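You operate a simulated robot arm through the tools that you are given. There is no shell and no other tool.

Carry out the task below with a simulated two-armed robot. There is one attempt and no reset: what you move stays moved.

TASK
Chalk three sides of the brown card pattern on the yellow panel.
Fine: grey weight on the card first; both ends and the side by the tab; marker back. Set down upright: grey pattern weight, pink chalk marker.

Only the result counts: the job must be done as asked and must still hold three seconds after the hand-in. Knocking over, shifting, dropping, spilling or breaking anything else fails it.

THE ROBOT
Two 7-joint arms with two-finger parallel grippers on one trunk that stands fixed in place. Base frame: the origin is at the foot of the trunk, x ahead of it, y to its left, z up; the work surface is at about z = 88. Units: cm, rad, N and s.
The left shoulder is at [6, 18.9, 125.3], the right one opposite. With the tool pointing down near the work surface each hand reaches from about 10 to 64 cm from the base axis, measured 20 degrees to its own side. Payload 3.43 kg a hand.
The TCP of each hand is the grasp point between the finger pads, 3 cm short of the fingertips. In the tool frame z runs along the fingers and y along their closing line. The gripper opens to 9.4 cm. The fingers are 2.8 cm wide and 1 cm thick; the gripper's body (5 by 9.6 cm) begins 5.5 cm behind the TCP.
Orientation is that of the tool frame in the base frame, as a unit quaternion [w, x, y, z]. With the fingers straight down and closing along the base's y, the tool's x points along the base's -x, its y along +y and its z along -z.

THE INTERFACE
- The arms move only by the tool move_arm. It takes "left_plan", "right_plan" or both (then of equal length, played together; a hand with none holds still); each is a list of rows, each an object of numbers (a shift or turn left out is 0, a gripper value left out holds the last): "x", "y", "z": the shift along the base's x, y, z in cm; "wx", "wy", "wz": the turn, a rotation vector about the base's x, y, z in rad; "fingers": the finger opening in cm, from 0 to 9.4. In form: [{"x": .., "y": .., "z": .., "wx": .., "wy": .., "wz": .., "fingers": ..}, ...]. A call has 1 to 20 rows; each row shifts and turns the commanded pose from where the row before left it. A row lasts 0.2 s, in which the tool goes at most 5 cm and 0.15 rad; a call with a longer step from one row to the next is refused whole, and so is a gripper value outside its range. A pose out of reach is approached as far as the arm can. The call stops where the force on the tool passes 40 N (or 10 N more than at its start, if that is more) or the arm is blocked; 0.2 s more then pass. The fingers move at their own pace (about 15.3 cm/s each) and stop on an object; they squeeze with about 28 N. The grip force told is the motor's: it shows also when the fingers shut on nothing. Time passes only in rows, and 0.2 s behind the last, so rows that do not move let the fingers close. It gives the time, the measured TCP pose, the force on the tool (base axes), the opening and the grip force at its end, in the units of the frame above (readings bear some noise), with the torque about the TCP (base axes, N m) and any sound that the robot's microphone picked up.
- Cameras (640 x 400 px; columns grow to the right, rows downward): "scene" is now at [0.98, 3.27, 179.85]; the picture's right is [0.46, -0.89, 0.00], its down [-0.72, -0.38, -0.58] and it looks along [0.52, 0.27, -0.81] (base axes); focal length 359 px, centre (320, 200). "left" rides on the left gripper at [7.6, -1.4, -10.3] in its tool frame; the picture's right is [0.18, 0.98, 0.00], its down [-0.75, 0.14, -0.64] and it looks along [-0.63, 0.12, 0.77] (tool axes); focal length 243 px, centre (320, 200). "right" rides on the right gripper at [7.6, 1.4, -10.2] in its tool frame; the picture's right is [-0.18, 0.98, 0.00], its down [-0.75, -0.14, -0.64] and it looks along [-0.63, -0.12, 0.77] (tool axes); focal length 243 px, centre (320, 200). There is no depth. A picture from a camera that has moved, and an enlarged one, comes with that camera's place and axes in the base frame and with its lens. The place of the scene camera against the robot may be out by one fixed shift of up to 1.2 cm in any direction.
- capture(camera): a new picture of that camera. The clock stands still meanwhile.
- lift_body(by): slides the trunk up (or, below 0, down) by that many cm; the arms and the scene camera ride with it, the base frame stays. It gives what a move gives, with no picture.
- turn_head(pan, tilt): turns the head with the scene camera to pan (to the left, within 1.501 rad either way) and tilt (down, from -0.506 to 1.204), counted from straight ahead of the robot. It gives what a move gives.
- zoom(camera, box): a new picture of the part [left, top, right, bottom] of that camera's present view, enlarged. The clock stands still meanwhile.
- job_done(): hands the job in; it is judged then, once.

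Places have to be worked out from the pictures, the camera data and where the tool is seen. Open the grippers and draw the arms clear of the work before you hand the job in, unless the task says otherwise.

The tools are called after ">>>" as a command line: name --argument value ..., lists and objects as JSON in quotes. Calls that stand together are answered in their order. move_arm: Moves the arms, as the interface text tells. Its arguments: {"type":"object","properties":{"left_plan":{"type":"array","items":{"type":"object","properties":{"x":{"type":"number"},"y":{"type":"number"},"z":{"type":"number"},"wx":{"type":"number"},"wy":{"type":"number"},"wz":{"type":"number"},"fingers":{"type":"number"}}}},"right_plan":{"type":"array","items":{"type":"object","properties":{"x":{"type":"number"},"y":{"type":"number"},"z":{"type":"number"},"wx":{"type":"number"},"wy":{"type":"number"},"wz":{"type":"number"},"fingers":{"type":"number"}}}}},"required":[]} The other tools are called the same way: lift_body (by) slides the trunk up or down; turn_head (pan, tilt) turns the head that bears the scene camera; capture (camera) takes a picture; zoom (camera, box) takes an enlarged picture of a part of a camera's view; job_done () hands the job in.

At the start:

```text
time_s: 0.0
left_tool_pos: [31.44, 26.66, 123.31]
left_tcp_rot: [0.0, 0.0, 1.0, 0.0]
left_force: [0.2, -0.5, 0.7]
left_moment: [0.0, 0.01, 0.01]
left_gripper_width: 9.39
left_finger_force: 0.0
right_tool_pos: [40.26, -9.04, 115.68]
right_tcp_rot: [0.0, 0.0, 1.0, 0.0]
right_force: [0.3, -0.2, -0.6]
right_moment: [-0.04, 0.04, -0.01]
right_gripper_width: 9.4
right_finger_force: 0.1
trunk travel left (down, up): [-92.5, 6.5]
head pan, tilt: [0.48, 0.951]
```

scene: 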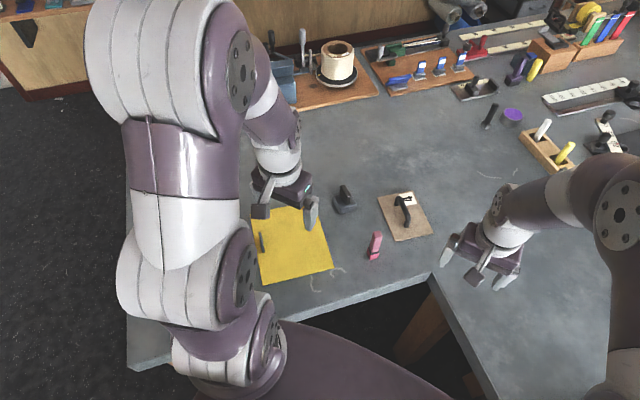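
right: 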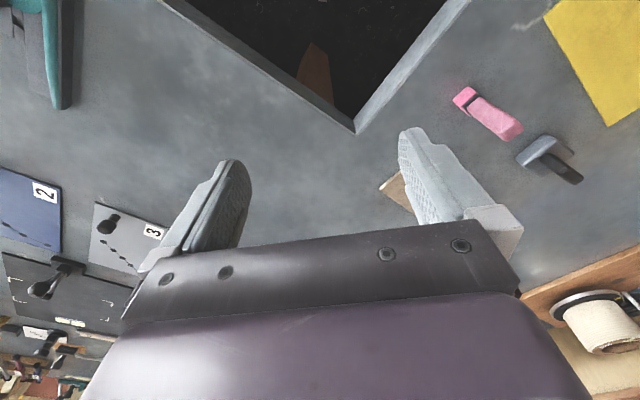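
left: 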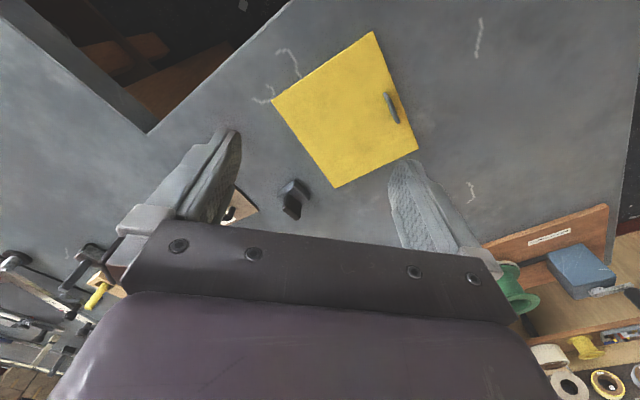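

I'll begin by looking closely at the work area: the yellow panel, brown card pattern, grey weight and pink marker.

>>> zoom --camera "scene" --box '[230, 160, 450, 300]'

>>> zoom --camera "scene" --box '[370, 180, 440, 250]'

>>> zoom --camera "left" --box '[220, 20, 460, 240]'

>>> zoom --camera "right" --box '[360, 60, 640, 240]'

```text
2.86 times, centred on (340, 230) of scene
camera zoom: at [0.98, 3.27, 179.85], right [0.46, -0.89, 0.0], down [-0.72, -0.38, -0.58], along [0.52, 0.27, -0.81], focal length 1025 px, centre (263, 114)
```

zoom: 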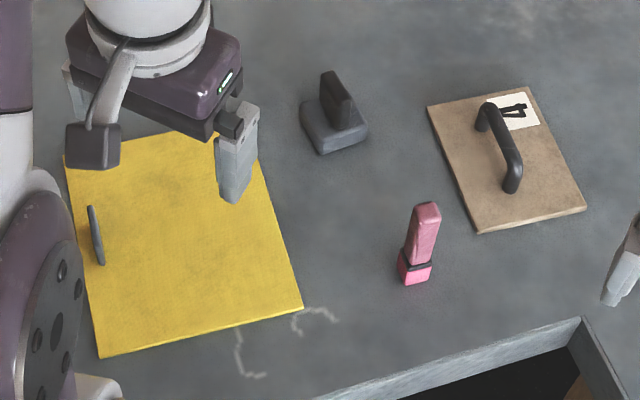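

```text
5.71 times, centred on (405, 215) of scene
camera zoom: at [0.98, 3.27, 179.85], right [0.46, -0.89, 0.0], down [-0.72, -0.38, -0.58], along [0.52, 0.27, -0.81], focal length 2050 px, centre (-166, 114)
```

zoom: 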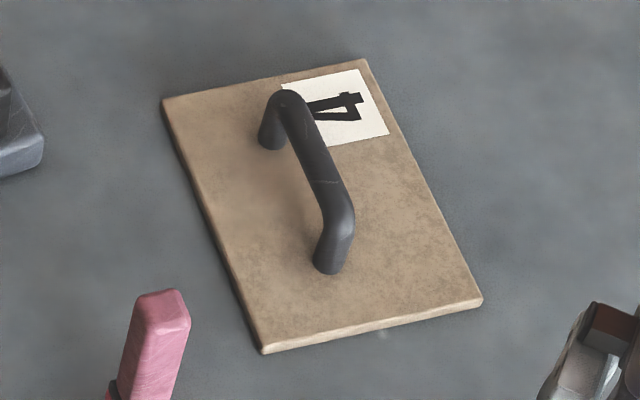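

```text
1.82 times, centred on (340, 130) of left
camera zoom: at [23.79, 25.23, 133.5], right [-0.18, 0.98, 0.0], down [0.75, 0.14, 0.64], along [0.63, 0.12, -0.77], focal length 441 px, centre (284, 327)
```

zoom: 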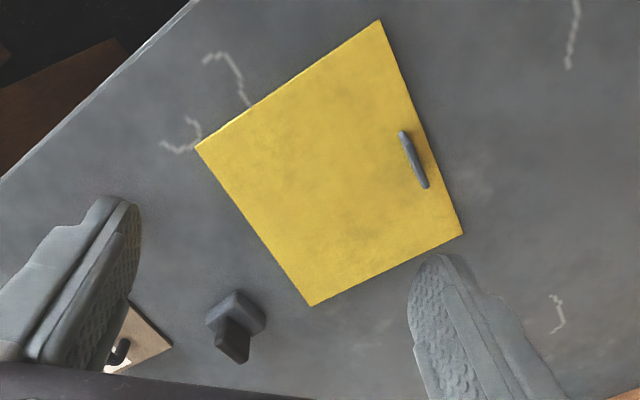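

```text
2.22 times, centred on (500, 150) of right
camera zoom: at [32.54, -7.72, 125.94], right [0.18, 0.98, 0.0], down [0.75, -0.14, 0.64], along [0.63, -0.12, -0.77], focal length 539 px, centre (-80, 311)
```

zoom: 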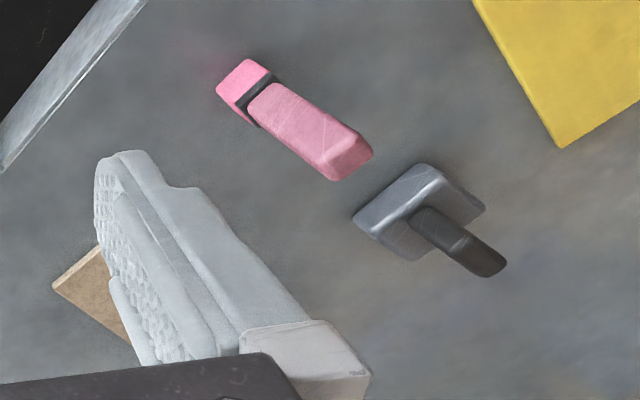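

The brown card carries a handle and a "4" label. The yellow panel has a small grey tab, and the weight and marker stand between them. I'll survey the rest of the bench before acting.

>>> turn_head --pan -0.3 --tilt 0.85

>>> capture --camera "scene"

>>> turn_head --pan 0.1 --tilt 0.7

>>> capture --camera "scene"

>>> turn_head --pan 0.7 --tilt 1.0

>>> capture --camera "scene"

```text
time_s: 1.1
left_tool_pos: [31.41, 26.69, 123.36]
left_tcp_rot: [0.0, 0.0, 1.0, -0.001]
left_force: [-0.3, -0.8, 0.6]
left_moment: [0.0, 0.0, 0.01]
left_gripper_width: 9.4
left_finger_force: 0.0
right_tool_pos: [40.22, -9.15, 115.61]
right_tcp_rot: [0.0, 0.0, 1.0, 0.0]
right_force: [-1.5, -0.1, -1.3]
right_moment: [0.0, 0.03, -0.01]
right_gripper_width: 9.4
right_finger_force: 0.1
trunk travel left (down, up): [-92.5, 6.5]
head pan, tilt: [-0.3, 0.85]
```

```text
taken
camera scene: at [2.0, -2.39, 180.62], right [-0.3, -0.96, 0.0], down [-0.72, 0.22, -0.66], along [0.63, -0.19, -0.75], focal length 359 px, centre (320, 200)
```

scene: 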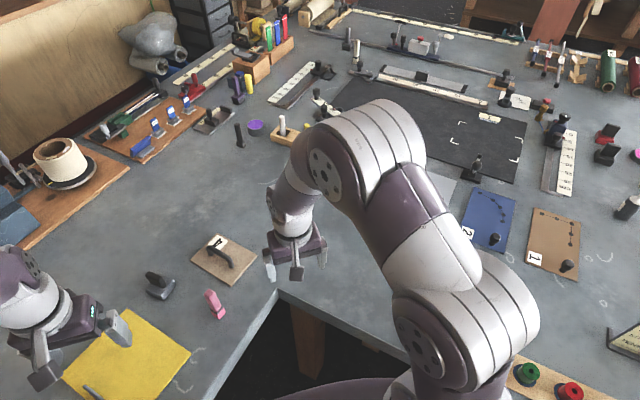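

```text
time_s: 2.0
left_tool_pos: [31.41, 26.79, 123.3]
left_tcp_rot: [0.0, 0.0, 1.0, 0.0]
left_force: [-0.4, -0.1, -0.7]
left_moment: [0.01, -0.01, -0.01]
left_gripper_width: 9.37
left_finger_force: 0.0
right_tool_pos: [40.28, -9.16, 115.6]
right_tcp_rot: [0.0, 0.001, 1.0, -0.001]
right_force: [-0.3, 0.1, 0.6]
right_moment: [-0.02, 0.01, 0.0]
right_gripper_width: 9.4
right_finger_force: 0.0
trunk travel left (down, up): [-92.5, 6.5]
head pan, tilt: [0.099, 0.7]
```

```text
taken
camera scene: at [2.98, 0.75, 181.84], right [0.1, -1.0, 0.0], down [-0.64, -0.06, -0.76], along [0.76, 0.08, -0.64], focal length 359 px, centre (320, 200)
```

scene: 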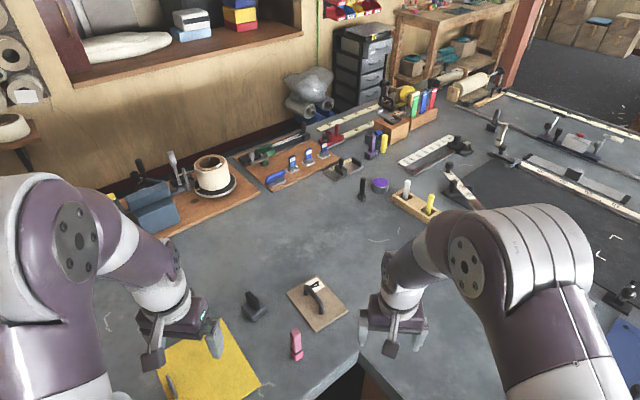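

```text
time_s: 3.0
left_tool_pos: [31.49, 26.69, 123.21]
left_tcp_rot: [0.001, 0.0, 1.0, 0.0]
left_force: [0.6, 0.2, 0.6]
left_moment: [-0.01, -0.01, -0.04]
left_gripper_width: 9.44
left_finger_force: 0.1
right_tool_pos: [40.25, -9.15, 115.53]
right_tcp_rot: [-0.001, 0.0, 1.0, 0.0]
right_force: [0.6, 0.4, 0.6]
right_moment: [-0.03, -0.01, 0.01]
right_gripper_width: 9.4
right_finger_force: 0.0
trunk travel left (down, up): [-92.5, 6.5]
head pan, tilt: [0.7, 1.0]
```

```text
taken
camera scene: at [-0.13, 4.4, 179.51], right [0.64, -0.77, 0.0], down [-0.64, -0.54, -0.54], along [0.41, 0.35, -0.84], focal length 359 px, centre (320, 200)
```

scene: 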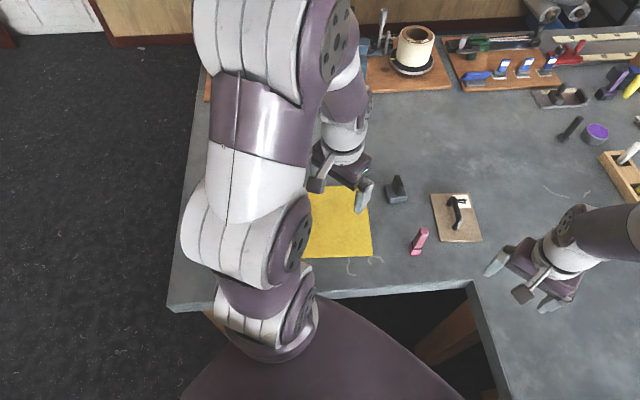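

There's a second brown plate labelled "1" far to the right, so I need to compare it with the one labelled "4". I'll look at those regions more closely.

>>> turn_head --pan -0.7 --tilt 0.85

>>> capture --camera "scene"

>>> zoom --camera "right" --box '[0, 150, 200, 400]'

>>> zoom --camera "scene" --box '[300, 60, 500, 200]'

>>> zoom --camera "scene" --box '[440, 60, 640, 200]'

```text
time_s: 4.5
left_tool_pos: [31.45, 26.8, 123.27]
left_tcp_rot: [0.001, 0.001, 1.0, 0.0]
left_force: [-1.1, -0.3, -0.6]
left_moment: [0.01, -0.01, -0.01]
left_gripper_width: 9.36
left_finger_force: 0.1
right_tool_pos: [40.34, -9.19, 115.62]
right_tcp_rot: [-0.001, 0.0, 1.0, 0.0]
right_force: [-0.5, 0.4, -0.2]
right_moment: [0.0, 0.05, 0.0]
right_gripper_width: 9.39
right_finger_force: 0.0
trunk travel left (down, up): [-92.5, 6.5]
head pan, tilt: [-0.7, 0.85]
```

```text
taken
camera scene: at [0.52, -5.11, 180.62], right [-0.64, -0.77, 0.0], down [-0.57, 0.48, -0.66], along [0.51, -0.42, -0.75], focal length 359 px, centre (320, 200)
```

scene: 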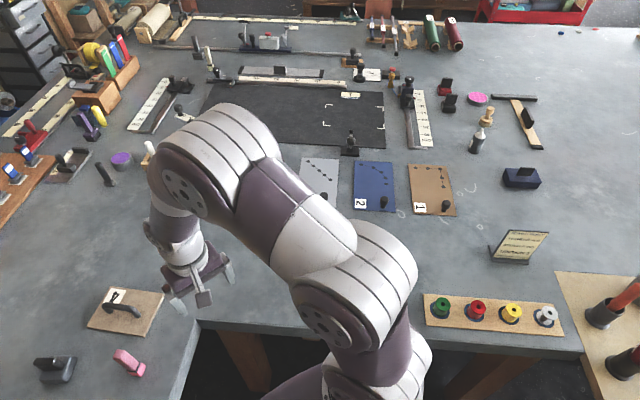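

```text
1.60 times, centred on (100, 275) of right
camera zoom: at [32.54, -7.73, 125.94], right [0.18, 0.98, 0.0], down [0.75, -0.14, 0.64], along [0.63, -0.12, -0.77], focal length 388 px, centre (672, 80)
```

zoom: 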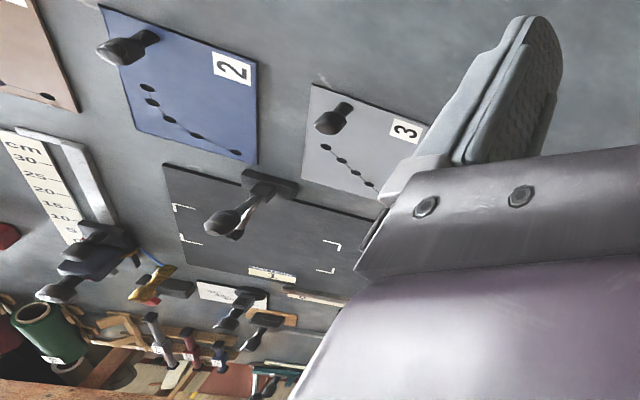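

```text
2.86 times, centred on (400, 130) of scene
camera zoom: at [0.52, -5.11, 180.62], right [-0.64, -0.77, 0.0], down [-0.57, 0.48, -0.66], along [0.51, -0.42, -0.75], focal length 1025 px, centre (91, 400)
```

zoom: 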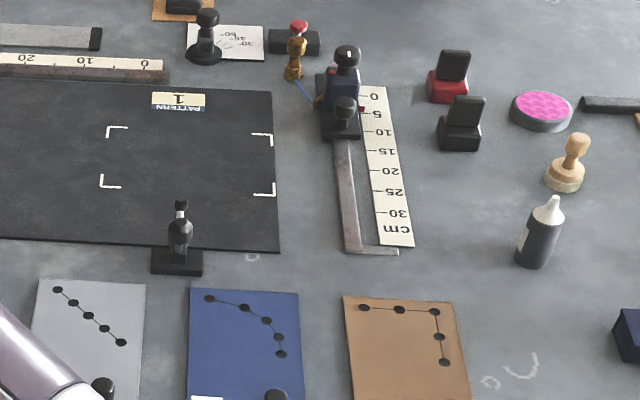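

```text
2.86 times, centred on (540, 130) of scene
camera zoom: at [0.52, -5.11, 180.62], right [-0.64, -0.77, 0.0], down [-0.57, 0.48, -0.66], along [0.51, -0.42, -0.75], focal length 1025 px, centre (-309, 400)
```

zoom: 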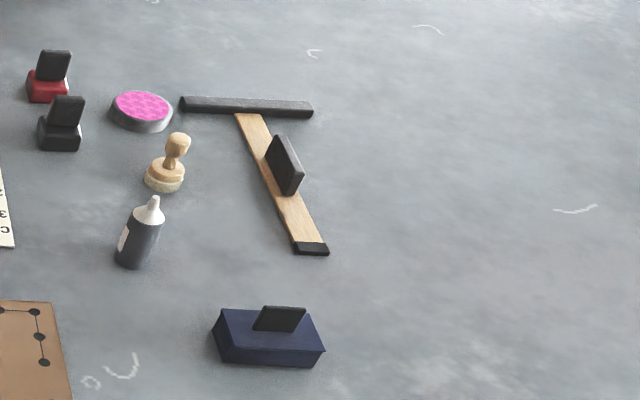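

The candidate is card "4": it has the handle and lies beside the weight, marker and panel. Card "1" is a pounce template for the black board. I'll back the right arm off and use the left wrist camera over the objects to measure them.

>>> move_arm --right_plan '[{"x": -3, "y": -4}, {"x": -3, "y": -4}, {"x": -3, "y": -4}, {"x": -1, "y": -3}]' --left_plan '[{"x": 2, "y": -3, "z": -1}, {"x": 2, "y": -3, "z": -1}, {"x": 2, "y": -3, "z": -1}, {"x": 0, "y": -1, "z": 0}]'

>>> capture --camera "left"

>>> turn_head --pan 0.48 --tilt 0.951

>>> capture --camera "scene"

```text
time_s: 5.5
left_tool_pos: [37.35, 16.82, 120.2]
left_tcp_rot: [0.001, 0.0, 1.0, 0.0]
left_force: [1.3, 0.5, 0.9]
left_moment: [0.04, -0.05, 0.0]
left_gripper_width: 9.4
left_finger_force: 0.0
right_tool_pos: [30.3, -24.36, 115.62]
right_tcp_rot: [-0.001, 0.0, 1.0, 0.002]
right_force: [0.3, -0.3, -0.5]
right_moment: [0.0, -0.01, -0.01]
right_gripper_width: 9.4
right_finger_force: 0.0
trunk travel left (down, up): [-92.5, 6.5]
head pan, tilt: [-0.7, 0.85]
```

```text
taken
camera left: at [29.75, 15.24, 130.39], right [-0.18, 0.98, 0.0], down [0.75, 0.14, 0.64], along [0.63, 0.12, -0.77], focal length 243 px, centre (320, 200)
```

left: 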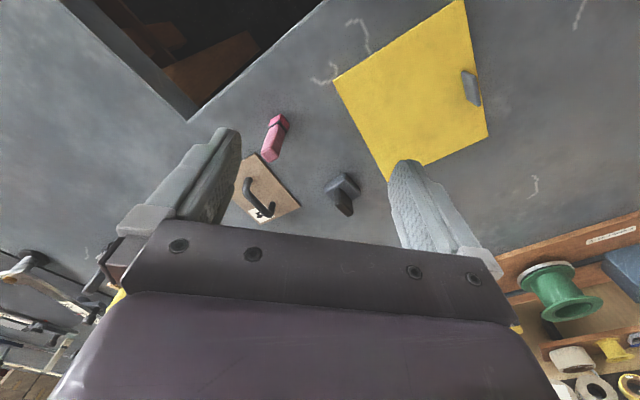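

```text
time_s: 6.9
left_tool_pos: [37.38, 16.89, 120.15]
left_tcp_rot: [0.0, 0.0, 1.0, 0.0]
left_force: [-0.5, 0.4, -0.2]
left_moment: [0.02, 0.0, -0.02]
left_gripper_width: 9.43
left_finger_force: 0.1
right_tool_pos: [30.37, -24.29, 115.74]
right_tcp_rot: [0.0, 0.0, 1.0, 0.001]
right_force: [0.2, -0.4, -1.0]
right_moment: [0.03, 0.01, 0.0]
right_gripper_width: 9.41
right_finger_force: 0.1
trunk travel left (down, up): [-92.5, 6.5]
head pan, tilt: [0.48, 0.951]
```

```text
taken
camera scene: at [0.98, 3.27, 179.86], right [0.46, -0.89, 0.0], down [-0.72, -0.38, -0.58], along [0.52, 0.27, -0.81], focal length 359 px, centre (320, 200)
```

scene: 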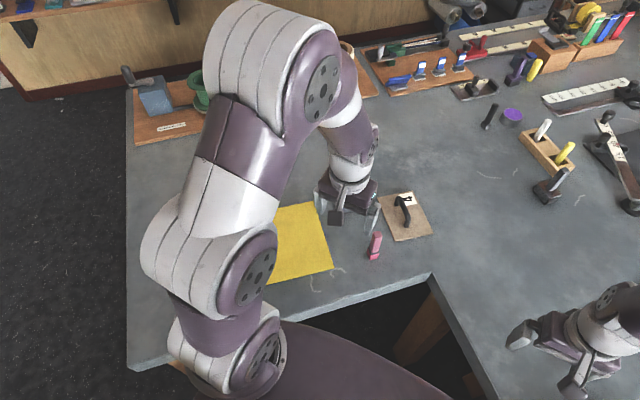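

The left camera now sees the marker, card, weight and panel. I'll zoom in on each to measure it.

>>> zoom --camera "left" --box '[220, 100, 380, 230]'

>>> zoom --camera "left" --box '[320, 0, 500, 190]'

>>> zoom --camera "scene" --box '[260, 190, 350, 290]'

>>> zoom --camera "scene" --box '[350, 180, 440, 270]'

```text
3.08 times, centred on (300, 165) of left
camera zoom: at [29.78, 15.4, 130.38], right [-0.18, 0.98, 0.0], down [0.75, 0.14, 0.64], along [0.63, 0.12, -0.77], focal length 746 px, centre (382, 308)
```

zoom: 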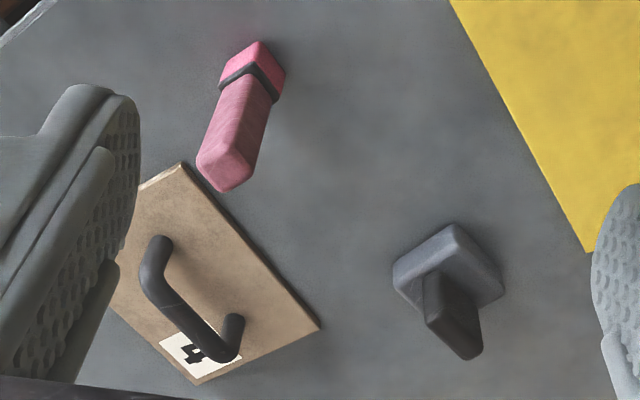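

```text
2.11 times, centred on (410, 95) of left
camera zoom: at [29.78, 15.4, 130.38], right [-0.18, 0.98, 0.0], down [0.75, 0.14, 0.64], along [0.63, 0.12, -0.77], focal length 511 px, centre (130, 421)
```

zoom: 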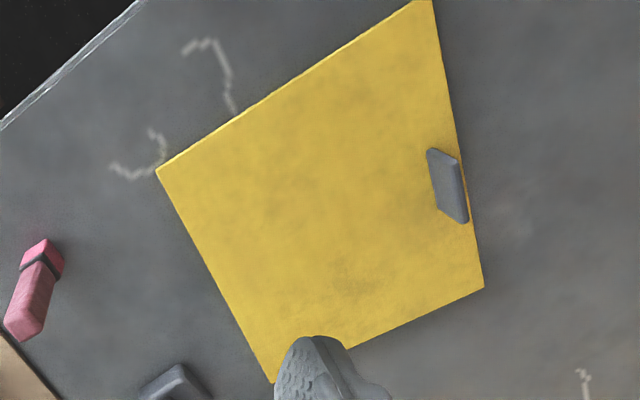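

```text
4.00 times, centred on (305, 240) of scene
camera zoom: at [0.98, 3.27, 179.86], right [0.46, -0.89, 0.0], down [-0.72, -0.38, -0.58], along [0.52, 0.27, -0.81], focal length 1435 px, centre (380, 40)
```

zoom: 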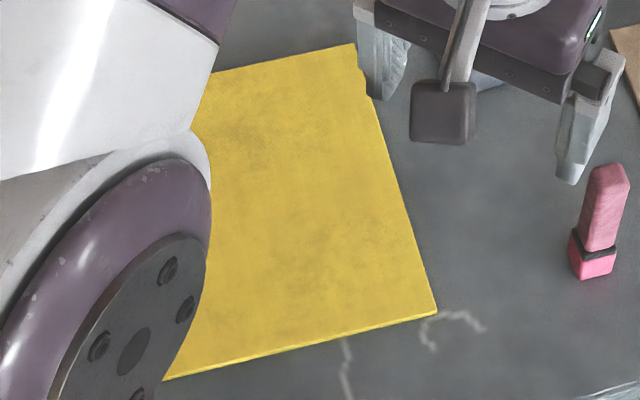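

```text
4.44 times, centred on (395, 225) of scene
camera zoom: at [0.98, 3.27, 179.86], right [0.46, -0.89, 0.0], down [-0.72, -0.38, -0.58], along [0.52, 0.27, -0.81], focal length 1594 px, centre (-13, 89)
```

zoom: 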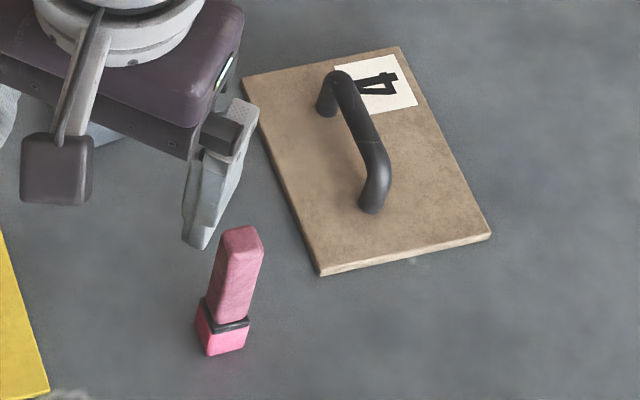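

The panel is about 23 × 19.7 cm, centred near (41.5, 34.4), with its long axis at about 42°. The tab sits on its +y/−x long side. The card is about 15.6 × 11.6 cm, centred near (64.4, 8.2), and already lies parallel to the panel. I'll move the left camera closer to the weight and marker.

>>> move_arm --left_plan '[{"x": 2, "y": 1, "z": -3}, {"x": 2, "y": 1, "z": -3}, {"x": 2, "y": 1, "z": -3}, {"x": 2, "y": 1, "z": -3}, {"x": 1, "y": 1, "z": -2}]'

>>> capture --camera "left"

>>> zoom --camera "left" --box '[230, 60, 390, 220]'

```text
time_s: 8.1
left_tool_pos: [46.53, 21.74, 106.23]
left_tcp_rot: [0.001, 0.001, 1.0, 0.0]
left_force: [0.4, -0.1, -0.2]
left_moment: [-0.01, -0.04, 0.03]
left_gripper_width: 9.4
left_finger_force: 0.0
right_tool_pos: [30.39, -24.26, 115.68]
right_tcp_rot: [0.0, 0.0, 1.0, 0.0]
right_force: [-0.1, -0.3, -0.2]
right_moment: [-0.02, -0.01, -0.02]
right_gripper_width: 9.4
right_finger_force: 0.1
trunk travel left (down, up): [-92.5, 6.5]
head pan, tilt: [0.48, 0.951]
```

```text
taken
camera left: at [38.92, 20.25, 116.46], right [-0.18, 0.98, 0.0], down [0.75, 0.14, 0.64], along [0.63, 0.12, -0.77], focal length 243 px, centre (320, 200)
```

left: 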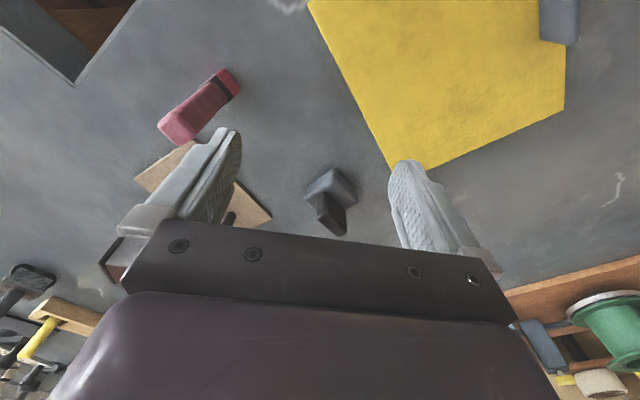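

```text
2.50 times, centred on (310, 140) of left
camera zoom: at [38.92, 20.25, 116.46], right [-0.18, 0.98, 0.0], down [0.75, 0.14, 0.64], along [0.63, 0.12, -0.77], focal length 606 px, centre (345, 350)
```

zoom: 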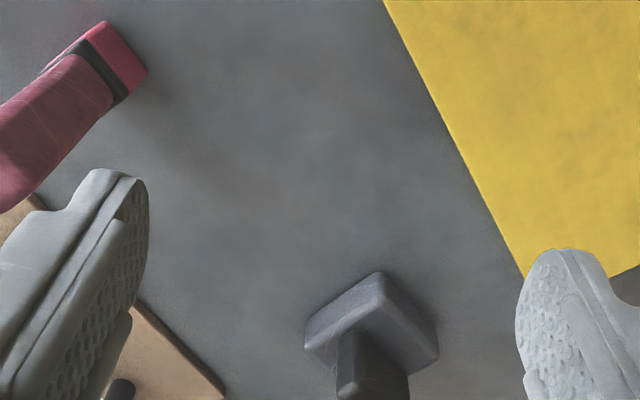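

I'll move closer to the weight so I can see its outline and fin orientation.

>>> move_arm --left_plan '[{"x": 3, "y": 1.5, "z": -2}, {"x": 2.5, "y": 1.5, "z": -2}]'

>>> zoom --camera "left" --box '[240, 80, 400, 230]'

>>> zoom --camera "left" --box '[120, 0, 300, 150]'

```text
time_s: 8.7
left_tool_pos: [52.05, 24.96, 102.0]
left_tcp_rot: [-0.001, 0.0, 1.0, -0.001]
left_force: [0.4, 0.3, -1.0]
left_moment: [-0.03, 0.06, 0.0]
left_gripper_width: 9.41
left_finger_force: 0.0
right_tool_pos: [30.64, -24.15, 115.79]
right_tcp_rot: [-0.001, 0.0, 1.0, 0.0]
right_force: [-0.2, -1.2, 0.3]
right_moment: [-0.01, 0.0, 0.0]
right_gripper_width: 9.4
right_finger_force: 0.0
trunk travel left (down, up): [-92.5, 6.5]
head pan, tilt: [0.48, 0.951]
```

```text
2.67 times, centred on (320, 155) of left
camera zoom: at [44.43, 23.42, 112.38], right [-0.18, 0.98, 0.0], down [0.75, 0.14, 0.64], along [0.63, 0.12, -0.77], focal length 647 px, centre (320, 320)
```

zoom: 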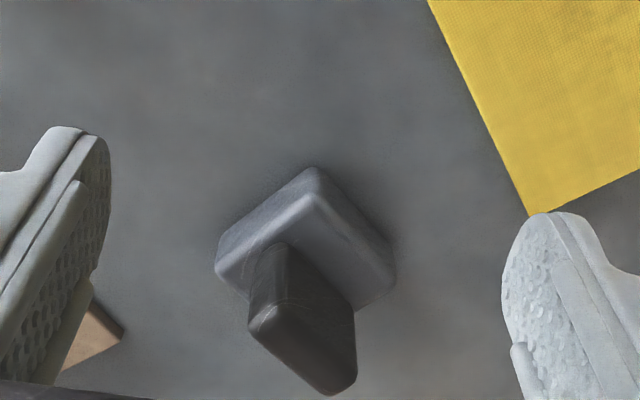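

```text
2.67 times, centred on (210, 75) of left
camera zoom: at [44.43, 23.42, 112.38], right [-0.18, 0.98, 0.0], down [0.75, 0.14, 0.64], along [0.63, 0.12, -0.77], focal length 647 px, centre (613, 533)
```

zoom: 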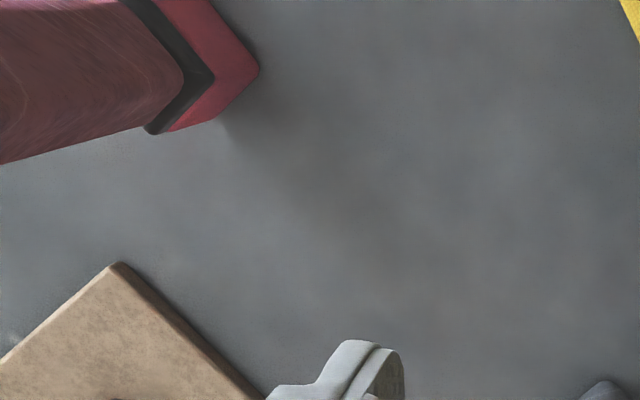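

The weight is about 5.5–6 cm square and centred near (61, 26), with a thick fin running at about 45°. The marker is about 2.2 cm square and 11 cm tall, near (48.1, 11.5). I'll rotate the left hand about 42° to match the handle direction and move above the card, staying high.

>>> move_arm --left_plan '[{"z": 4, "wz": 0.146}, {"z": 3, "x": 1, "y": -3, "wz": 0.146}, {"x": 1, "y": -3.5, "wz": 0.146}, {"x": 1.5, "y": -3.5, "wz": 0.146}, {"x": 1.5, "y": -3.5, "wz": 0.146}]'

>>> capture --camera "left"

>>> capture --camera "scene"

```text
time_s: 9.9
left_tool_pos: [56.82, 11.07, 109.34]
left_tcp_rot: [0.0, -0.359, 0.933, 0.0]
left_force: [0.4, 0.7, -0.2]
left_moment: [0.0, -0.01, 0.01]
left_gripper_width: 9.39
left_finger_force: 0.0
right_tool_pos: [30.35, -24.36, 115.57]
right_tcp_rot: [0.0, 0.0, 1.0, 0.001]
right_force: [0.2, 0.8, -0.2]
right_moment: [0.0, 0.08, 0.0]
right_gripper_width: 9.38
right_finger_force: 0.0
trunk travel left (down, up): [-92.5, 6.5]
head pan, tilt: [0.48, 0.951]
```

```text
taken
camera left: at [52.14, 4.79, 119.59], right [-0.79, 0.61, 0.0], down [0.47, 0.61, 0.64], along [0.39, 0.51, -0.77], focal length 243 px, centre (320, 200)
```

left: 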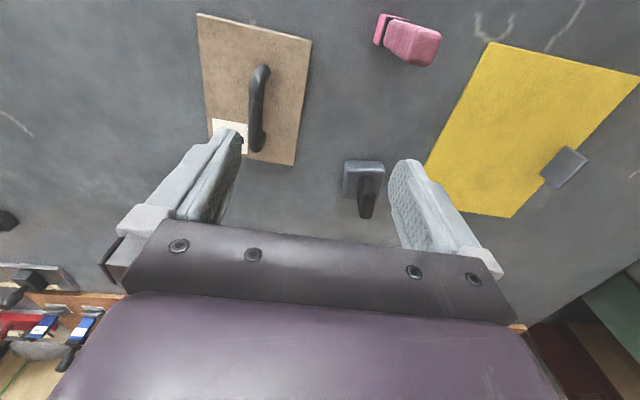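

```text
taken
camera scene: at [1.07, 3.1, 179.86], right [0.46, -0.89, 0.0], down [-0.72, -0.38, -0.58], along [0.51, 0.27, -0.81], focal length 359 px, centre (320, 200)
```

scene: 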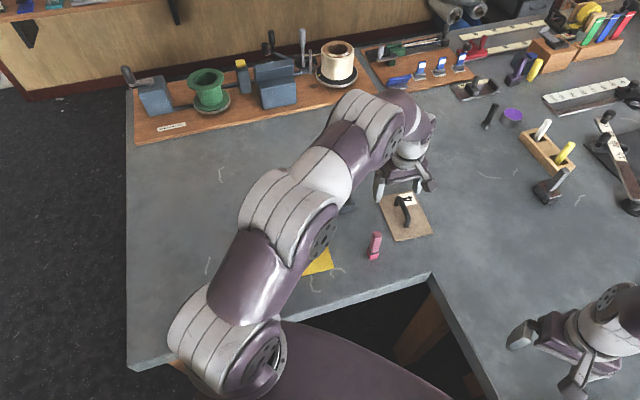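

This is a good aligned view, so I'll zoom for card, handle and marker details.

>>> zoom --camera "left" --box '[180, 0, 340, 180]'

>>> zoom --camera "left" --box '[330, 0, 640, 230]'

```text
2.22 times, centred on (260, 90) of left
camera zoom: at [52.14, 4.79, 119.59], right [-0.79, 0.61, 0.0], down [0.47, 0.61, 0.64], along [0.39, 0.51, -0.77], focal length 539 px, centre (453, 444)
```

zoom: 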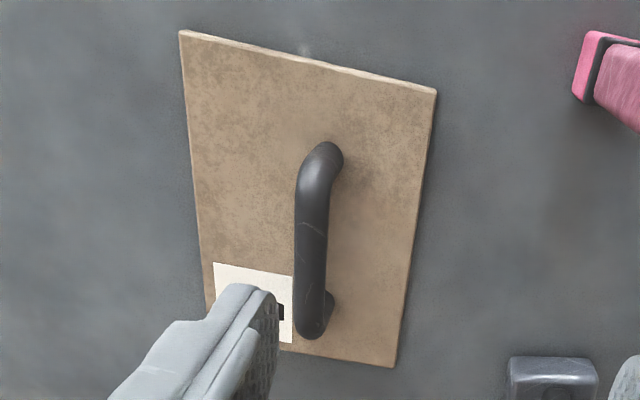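

```text
1.74 times, centred on (485, 115) of left
camera zoom: at [52.14, 4.79, 119.59], right [-0.79, 0.61, 0.0], down [0.47, 0.61, 0.64], along [0.39, 0.51, -0.77], focal length 422 px, centre (33, 348)
```

zoom: 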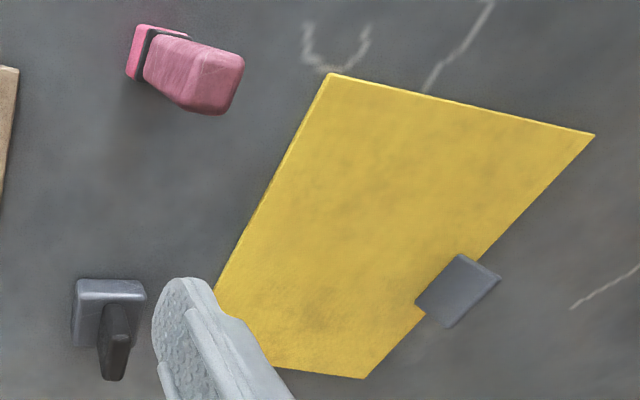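

The handle bar's axis is at about z = 93.3 with its centre near (63.7, 8.6), offset about 1.2 cm from the card midline towards the +v (tab) side. I'll test the reach by moving over the bar at z ≈ 100 without tilt.

>>> move_arm --left_plan '[{"x": 2.5, "y": -1, "z": -3}, {"x": 2.5, "y": -1, "z": -3}, {"x": 1.9, "y": -0.5, "z": -3.3}]'

>>> capture --camera "left"

```text
time_s: 10.7
left_tool_pos: [61.35, 9.28, 101.08]
left_tcp_rot: [0.001, -0.357, 0.934, 0.0]
left_force: [0.1, 0.5, 0.9]
left_moment: [-0.01, 0.02, 0.01]
left_gripper_width: 9.4
left_finger_force: 0.1
left hand out of reach, approached as far as the arm can: row 2, 3
right_tool_pos: [30.23, -24.23, 115.74]
right_tcp_rot: [0.001, 0.0, 1.0, 0.001]
right_force: [-0.8, 0.8, 1.0]
right_moment: [0.01, 0.01, 0.0]
right_gripper_width: 9.38
right_finger_force: 0.1
trunk travel left (down, up): [-92.5, 6.5]
head pan, tilt: [0.48, 0.951]
```

```text
taken
camera left: at [56.61, 3.04, 111.26], right [-0.79, 0.61, 0.0], down [0.47, 0.61, 0.64], along [0.39, 0.51, -0.77], focal length 243 px, centre (320, 200)
```

left: 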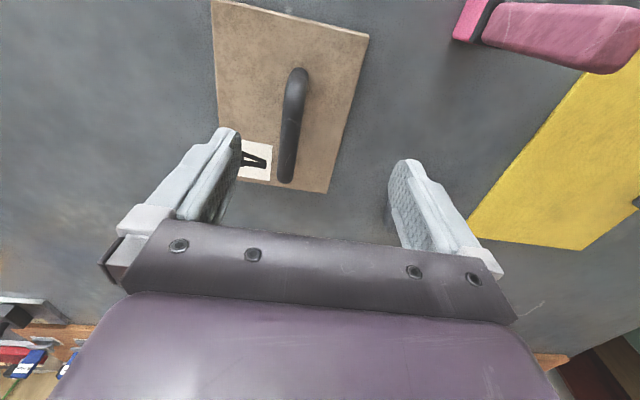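

Vertical reach runs out at x ≈ 61.4, so I'll lean the hand back along the bar direction by about 0.45 rad, which keeps the pads parallel to the bar. I'll back off a little first and then apply the tilt.

>>> move_arm --left_plan '[{"x": -2, "z": 1}, {"wx": 0.1, "wy": -0.112}, {"wx": 0.1, "wy": -0.112}, {"wx": 0.1, "wy": -0.112}]'

>>> capture --camera "left"

```text
time_s: 11.7
left_tool_pos: [59.37, 8.92, 101.95]
left_tcp_rot: [0.209, -0.347, 0.911, 0.078]
left_force: [0.2, 0.5, 0.3]
left_moment: [0.01, 0.0, -0.02]
left_gripper_width: 9.4
left_finger_force: 0.0
right_tool_pos: [30.18, -24.23, 115.7]
right_tcp_rot: [0.0, -0.001, 1.0, -0.001]
right_force: [1.1, 0.8, 0.8]
right_moment: [-0.03, 0.03, 0.0]
right_gripper_width: 9.39
right_finger_force: 0.0
trunk travel left (down, up): [-92.5, 6.5]
head pan, tilt: [0.48, 0.951]
```

```text
taken
camera left: at [51.84, 0.37, 107.81], right [-0.78, 0.62, -0.08], down [0.2, 0.37, 0.91], along [0.59, 0.69, -0.42], focal length 243 px, centre (320, 200)
```

left: 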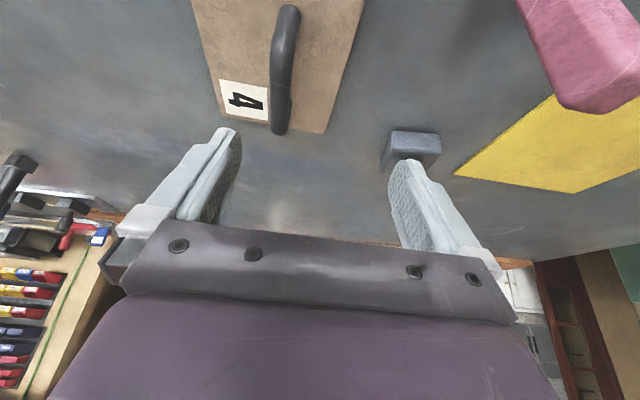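

The tilt works. I'll move over the bar centre at z ≈ 98 and check alignment before descending.

>>> move_arm --left_plan '[{"x": 2.2, "y": -0.15, "z": -2}, {"x": 2.2, "y": -0.15, "z": -2}]'

>>> capture --camera "left"

>>> zoom --camera "scene" --box '[350, 150, 450, 260]'

```text
time_s: 12.3
left_tool_pos: [64.0, 8.9, 97.76]
left_tcp_rot: [0.208, -0.348, 0.911, 0.08]
left_force: [0.2, 0.1, -0.8]
left_moment: [-0.01, 0.02, -0.02]
left_gripper_width: 9.44
left_finger_force: 0.1
right_tool_pos: [30.41, -24.22, 115.79]
right_tcp_rot: [-0.001, 0.0, 1.0, 0.0]
right_force: [0.0, -0.4, 0.5]
right_moment: [0.01, 0.01, -0.02]
right_gripper_width: 9.38
right_finger_force: 0.0
trunk travel left (down, up): [-92.5, 6.5]
head pan, tilt: [0.48, 0.951]
```

```text
taken
camera left: at [56.51, 0.19, 103.74], right [-0.78, 0.62, -0.08], down [0.2, 0.37, 0.91], along [0.59, 0.69, -0.42], focal length 243 px, centre (320, 200)
```

left: 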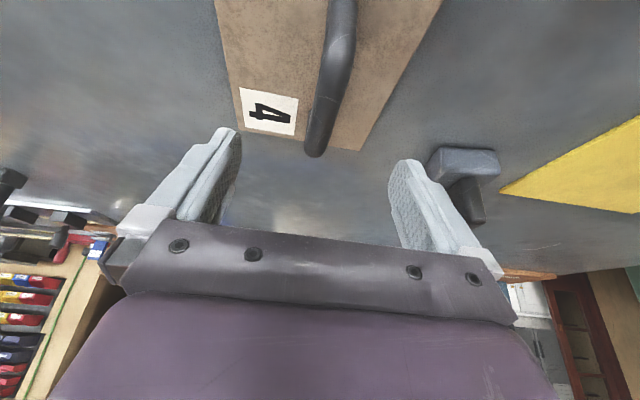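

```text
3.64 times, centred on (400, 205) of scene
camera zoom: at [1.14, 3.26, 179.86], right [0.46, -0.89, 0.0], down [-0.72, -0.38, -0.58], along [0.51, 0.27, -0.81], focal length 1304 px, centre (29, 182)
```

zoom: 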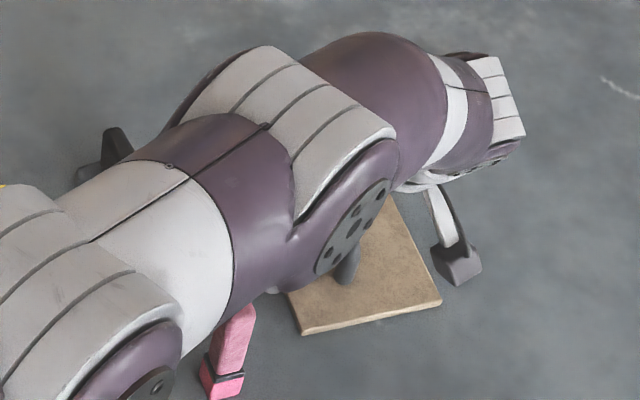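

The bar lies within about 0.3 cm of the gripper's mid-plane. I'll correct slightly and descend to z ≈ 93.6 so the bar sits between the pads.

>>> move_arm --left_plan '[{"x": 0.1, "y": -0.2, "z": -2}, {"x": 0, "y": 0, "z": -1.2}, {"z": -0.9}]'

>>> capture --camera "left"

```text
time_s: 13.1
left_tool_pos: [63.83, 8.58, 93.78]
left_tcp_rot: [0.208, -0.348, 0.911, 0.08]
left_force: [0.2, 1.2, 0.0]
left_moment: [-0.03, 0.02, -0.03]
left_gripper_width: 9.39
left_finger_force: 0.0
right_tool_pos: [30.27, -24.19, 115.58]
right_tcp_rot: [0.001, 0.0, 1.0, 0.0]
right_force: [0.1, 0.3, 0.0]
right_moment: [-0.01, 0.0, -0.01]
right_gripper_width: 9.41
right_finger_force: 0.0
trunk travel left (down, up): [-92.5, 6.5]
head pan, tilt: [0.48, 0.951]
```

```text
taken
camera left: at [56.33, -0.16, 99.73], right [-0.78, 0.62, -0.08], down [0.2, 0.37, 0.91], along [0.59, 0.69, -0.42], focal length 243 px, centre (320, 200)
```

left: 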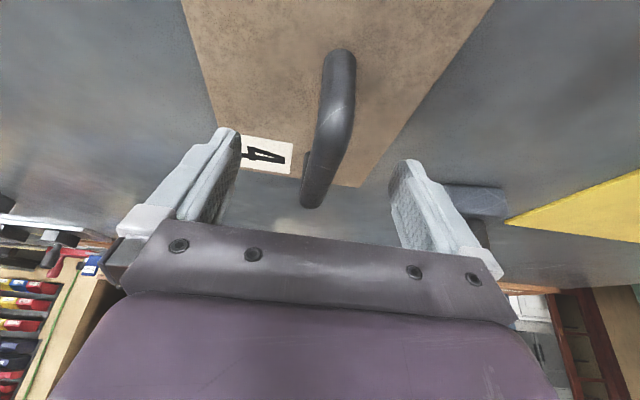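

The bar is centred between the pads at TCP height, so I'll close the grip on it.

>>> move_arm --left_plan '[{"fingers": 0}, {"fingers": 0}, {"fingers": 0}, {"fingers": 0}]'

>>> capture --camera "left"

```text
time_s: 14.1
left_tool_pos: [63.85, 8.58, 93.93]
left_tcp_rot: [0.209, -0.347, 0.911, 0.08]
left_force: [0.1, -0.5, 0.0]
left_moment: [0.01, 0.04, 0.04]
left_gripper_width: 1.76
left_finger_force: 28.4
right_tool_pos: [30.37, -24.23, 115.6]
right_tcp_rot: [0.0, -0.001, 1.0, -0.001]
right_force: [-0.9, 0.0, 0.4]
right_moment: [0.01, -0.02, -0.02]
right_gripper_width: 9.41
right_finger_force: 0.0
trunk travel left (down, up): [-92.5, 6.5]
head pan, tilt: [0.48, 0.951]
```

```text
taken
camera left: at [56.38, -0.16, 99.72], right [-0.78, 0.62, -0.08], down [0.2, 0.37, 0.91], along [0.59, 0.69, -0.42], focal length 243 px, centre (320, 200)
```

left: 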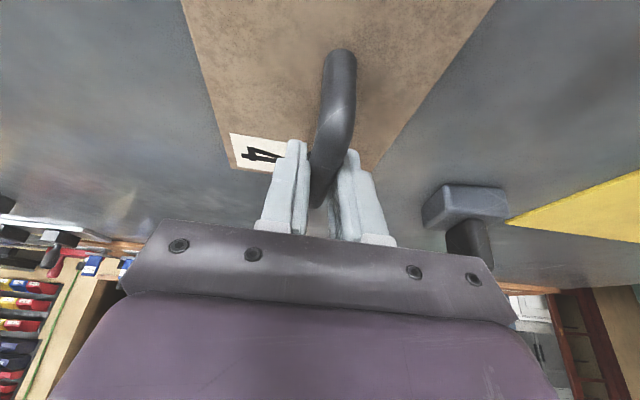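

The bar is gripped at 1.76 cm with 28 N. I'll lift straight up, slowly at first, then check.

>>> move_arm --left_plan '[{"z": 0.7}, {"z": 1.2}, {"z": 1.6}, {}]'

>>> capture --camera "left"

>>> zoom --camera "scene" --box '[350, 150, 450, 260]'

```text
time_s: 15.1
left_tool_pos: [64.04, 8.67, 97.31]
left_tcp_rot: [0.208, -0.348, 0.911, 0.08]
left_force: [-0.2, 0.2, -0.6]
left_moment: [-0.01, 0.01, 0.02]
left_gripper_width: 1.78
left_finger_force: 27.4
right_tool_pos: [30.3, -24.24, 115.68]
right_tcp_rot: [0.0, 0.0, 1.0, 0.0]
right_force: [-0.4, -0.1, -0.2]
right_moment: [0.03, 0.01, 0.01]
right_gripper_width: 9.43
right_finger_force: 0.0
trunk travel left (down, up): [-92.5, 6.5]
head pan, tilt: [0.48, 0.951]
```

```text
taken
camera left: at [56.44, -0.05, 103.28], right [-0.78, 0.62, -0.08], down [0.2, 0.37, 0.91], along [0.59, 0.69, -0.42], focal length 243 px, centre (320, 200)
```

left: 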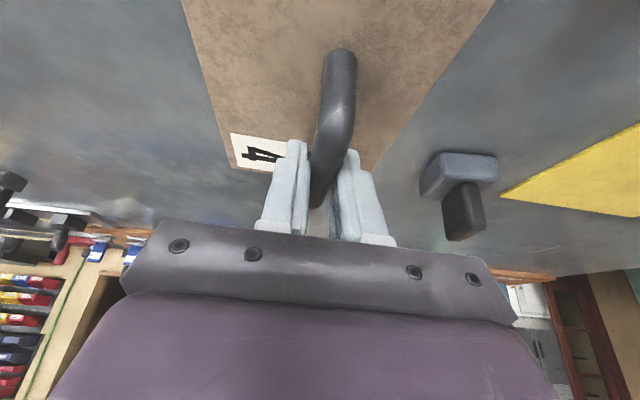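

```text
3.64 times, centred on (400, 205) of scene
camera zoom: at [1.02, 3.26, 179.85], right [0.46, -0.89, 0.0], down [-0.72, -0.38, -0.58], along [0.51, 0.27, -0.81], focal length 1304 px, centre (29, 182)
```

zoom: 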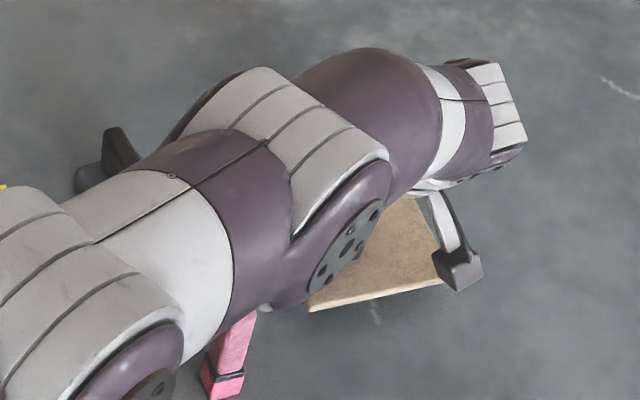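

The card is lifted cleanly and level with the hand. I'll raise it well clear of the marker and weight, then carry it over the panel.

>>> move_arm --left_plan '[{"z": 3}, {"z": 4}, {"z": 4}, {"x": -1, "y": 1.2}, {"x": -2, "y": 2.3}, {"x": -2.4, "y": 2.7}, {"x": -2.4, "y": 2.7}, {"x": -2.4, "y": 2.7}, {"x": -2.4, "y": 2.7}, {"x": -2.4, "y": 2.7}, {"x": -2.4, "y": 2.7}, {"x": -2.2, "y": 2.5}, {"x": -1.5, "y": 1.7}, {"x": -0.6, "y": 0.7}, {}]'

>>> capture --camera "left"

>>> capture --camera "scene"

```text
time_s: 18.3
left_tool_pos: [42.42, 33.34, 108.44]
left_tcp_rot: [0.209, -0.348, 0.911, 0.08]
left_force: [-0.2, 0.1, -1.0]
left_moment: [0.02, 0.01, 0.03]
left_gripper_width: 1.75
left_finger_force: 27.8
right_tool_pos: [30.35, -24.35, 115.8]
right_tcp_rot: [0.0, 0.0, 1.0, 0.0]
right_force: [0.0, 0.4, 0.1]
right_moment: [-0.02, -0.04, 0.0]
right_gripper_width: 9.4
right_finger_force: 0.1
trunk travel left (down, up): [-92.5, 6.5]
head pan, tilt: [0.48, 0.951]
```

```text
taken
camera left: at [34.76, 24.6, 114.35], right [-0.78, 0.62, -0.08], down [0.2, 0.37, 0.91], along [0.59, 0.69, -0.42], focal length 243 px, centre (320, 200)
```

left: 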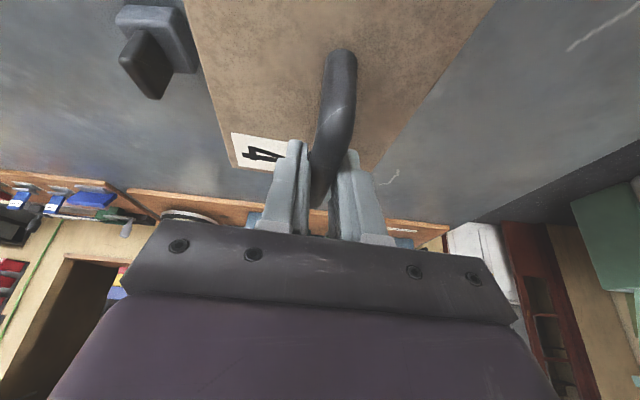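

```text
taken
camera scene: at [0.99, 3.27, 179.85], right [0.46, -0.89, 0.0], down [-0.72, -0.38, -0.58], along [0.52, 0.27, -0.81], focal length 359 px, centre (320, 200)
```

scene: 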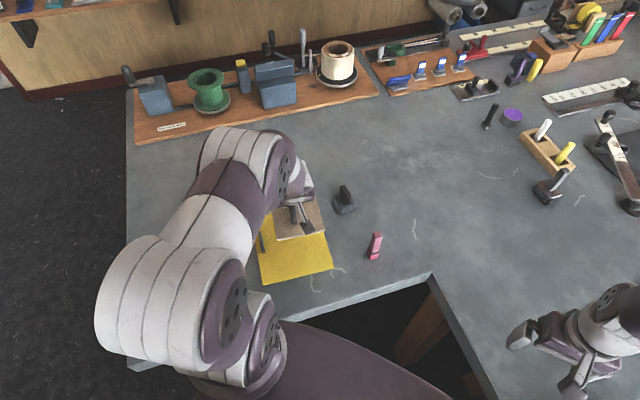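

The card is now over the panel. I'll lower it to hover about 3 cm above and check its alignment against the panel edges.

>>> move_arm --left_plan '[{"z": -3}, {"z": -3.5}, {"z": -2.5}, {"z": -1}, {}]'

>>> zoom --camera "scene" --box '[240, 170, 350, 290]'

>>> capture --camera "left"

>>> capture --camera "right"

```text
time_s: 19.5
left_tool_pos: [42.23, 33.3, 98.3]
left_tcp_rot: [0.209, -0.347, 0.911, 0.08]
left_force: [0.4, 0.6, -1.2]
left_moment: [0.03, 0.02, -0.03]
left_gripper_width: 1.71
left_finger_force: 28.1
right_tool_pos: [30.3, -24.26, 115.63]
right_tcp_rot: [0.0, 0.0, 1.0, 0.001]
right_force: [0.9, -0.8, -0.2]
right_moment: [-0.05, 0.0, -0.01]
right_gripper_width: 9.4
right_finger_force: 0.0
trunk travel left (down, up): [-92.5, 6.5]
head pan, tilt: [0.48, 0.951]
```

```text
3.33 times, centred on (295, 230) of scene
camera zoom: at [1.0, 3.27, 179.85], right [0.46, -0.89, 0.0], down [-0.72, -0.38, -0.58], along [0.52, 0.27, -0.81], focal length 1196 px, centre (403, 100)
```

zoom: 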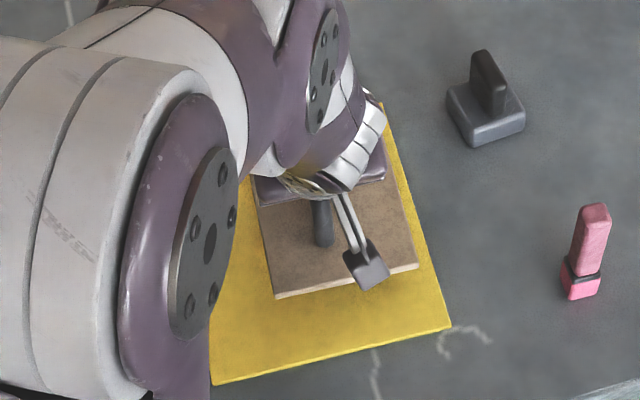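

```text
taken
camera left: at [34.78, 24.57, 104.16], right [-0.78, 0.62, -0.08], down [0.2, 0.37, 0.91], along [0.59, 0.69, -0.42], focal length 243 px, centre (320, 200)
```

left: 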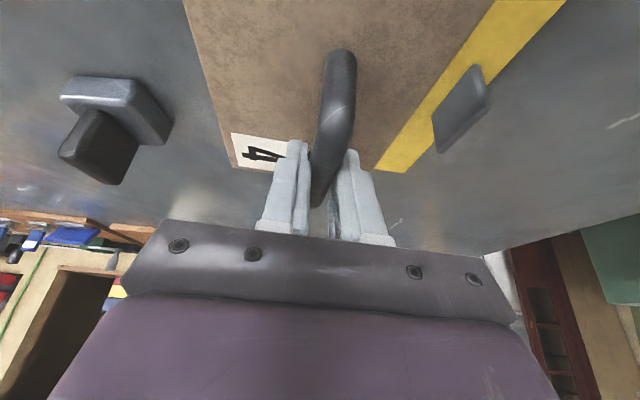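

```text
taken
camera right: at [22.65, -22.86, 125.97], right [0.18, 0.98, 0.0], down [0.75, -0.14, 0.64], along [0.63, -0.12, -0.77], focal length 243 px, centre (320, 200)
```

right: 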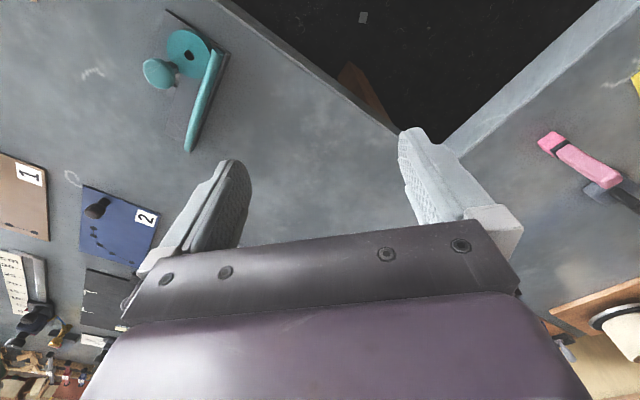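

The alignment looks right, with the card about 1° less rotated than the panel. I'll apply a tiny yaw and lower it gently towards contact, expected at TCP z ≈ 94.4.

>>> move_arm --left_plan '[{"z": -1.2, "wz": 0.017}, {"z": -1.2}, {"z": -0.8}, {"z": -0.3}, {}]'

>>> zoom --camera "left" --box '[180, 0, 580, 240]'

>>> zoom --camera "scene" --box '[270, 190, 350, 290]'

```text
time_s: 20.7
left_tool_pos: [42.18, 33.32, 94.74]
left_tcp_rot: [0.208, -0.356, 0.907, 0.081]
left_force: [0.0, -0.4, -0.3]
left_moment: [0.0, -0.01, -0.04]
left_gripper_width: 1.72
left_finger_force: 27.5
right_tool_pos: [30.27, -24.25, 115.67]
right_tcp_rot: [0.0, -0.001, 1.0, 0.0]
right_force: [0.0, -0.4, -0.3]
right_moment: [-0.02, -0.01, 0.0]
right_gripper_width: 9.39
right_finger_force: 0.0
trunk travel left (down, up): [-92.5, 6.5]
head pan, tilt: [0.48, 0.951]
```

```text
1.60 times, centred on (380, 120) of left
camera zoom: at [34.86, 24.46, 100.74], right [-0.79, 0.61, -0.08], down [0.2, 0.38, 0.91], along [0.58, 0.7, -0.42], focal length 388 px, centre (224, 328)
```

zoom: 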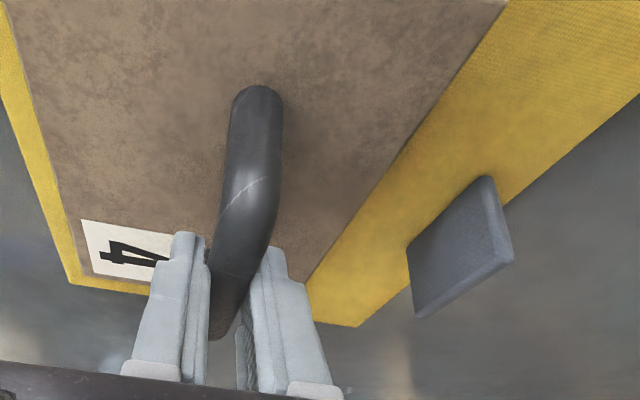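

```text
4.00 times, centred on (310, 240) of scene
camera zoom: at [0.99, 3.27, 179.86], right [0.46, -0.89, 0.0], down [-0.72, -0.38, -0.58], along [0.52, 0.27, -0.81], focal length 1435 px, centre (360, 40)
```

zoom: 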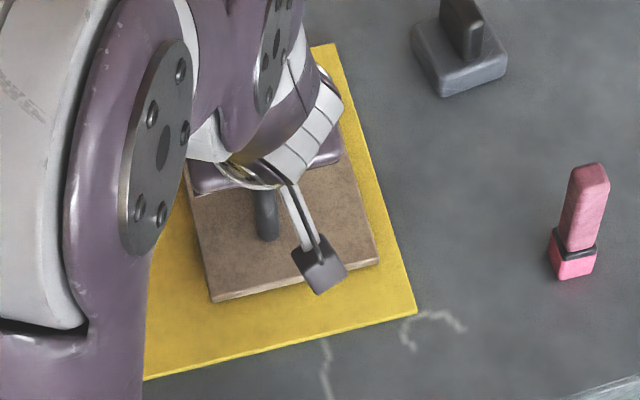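

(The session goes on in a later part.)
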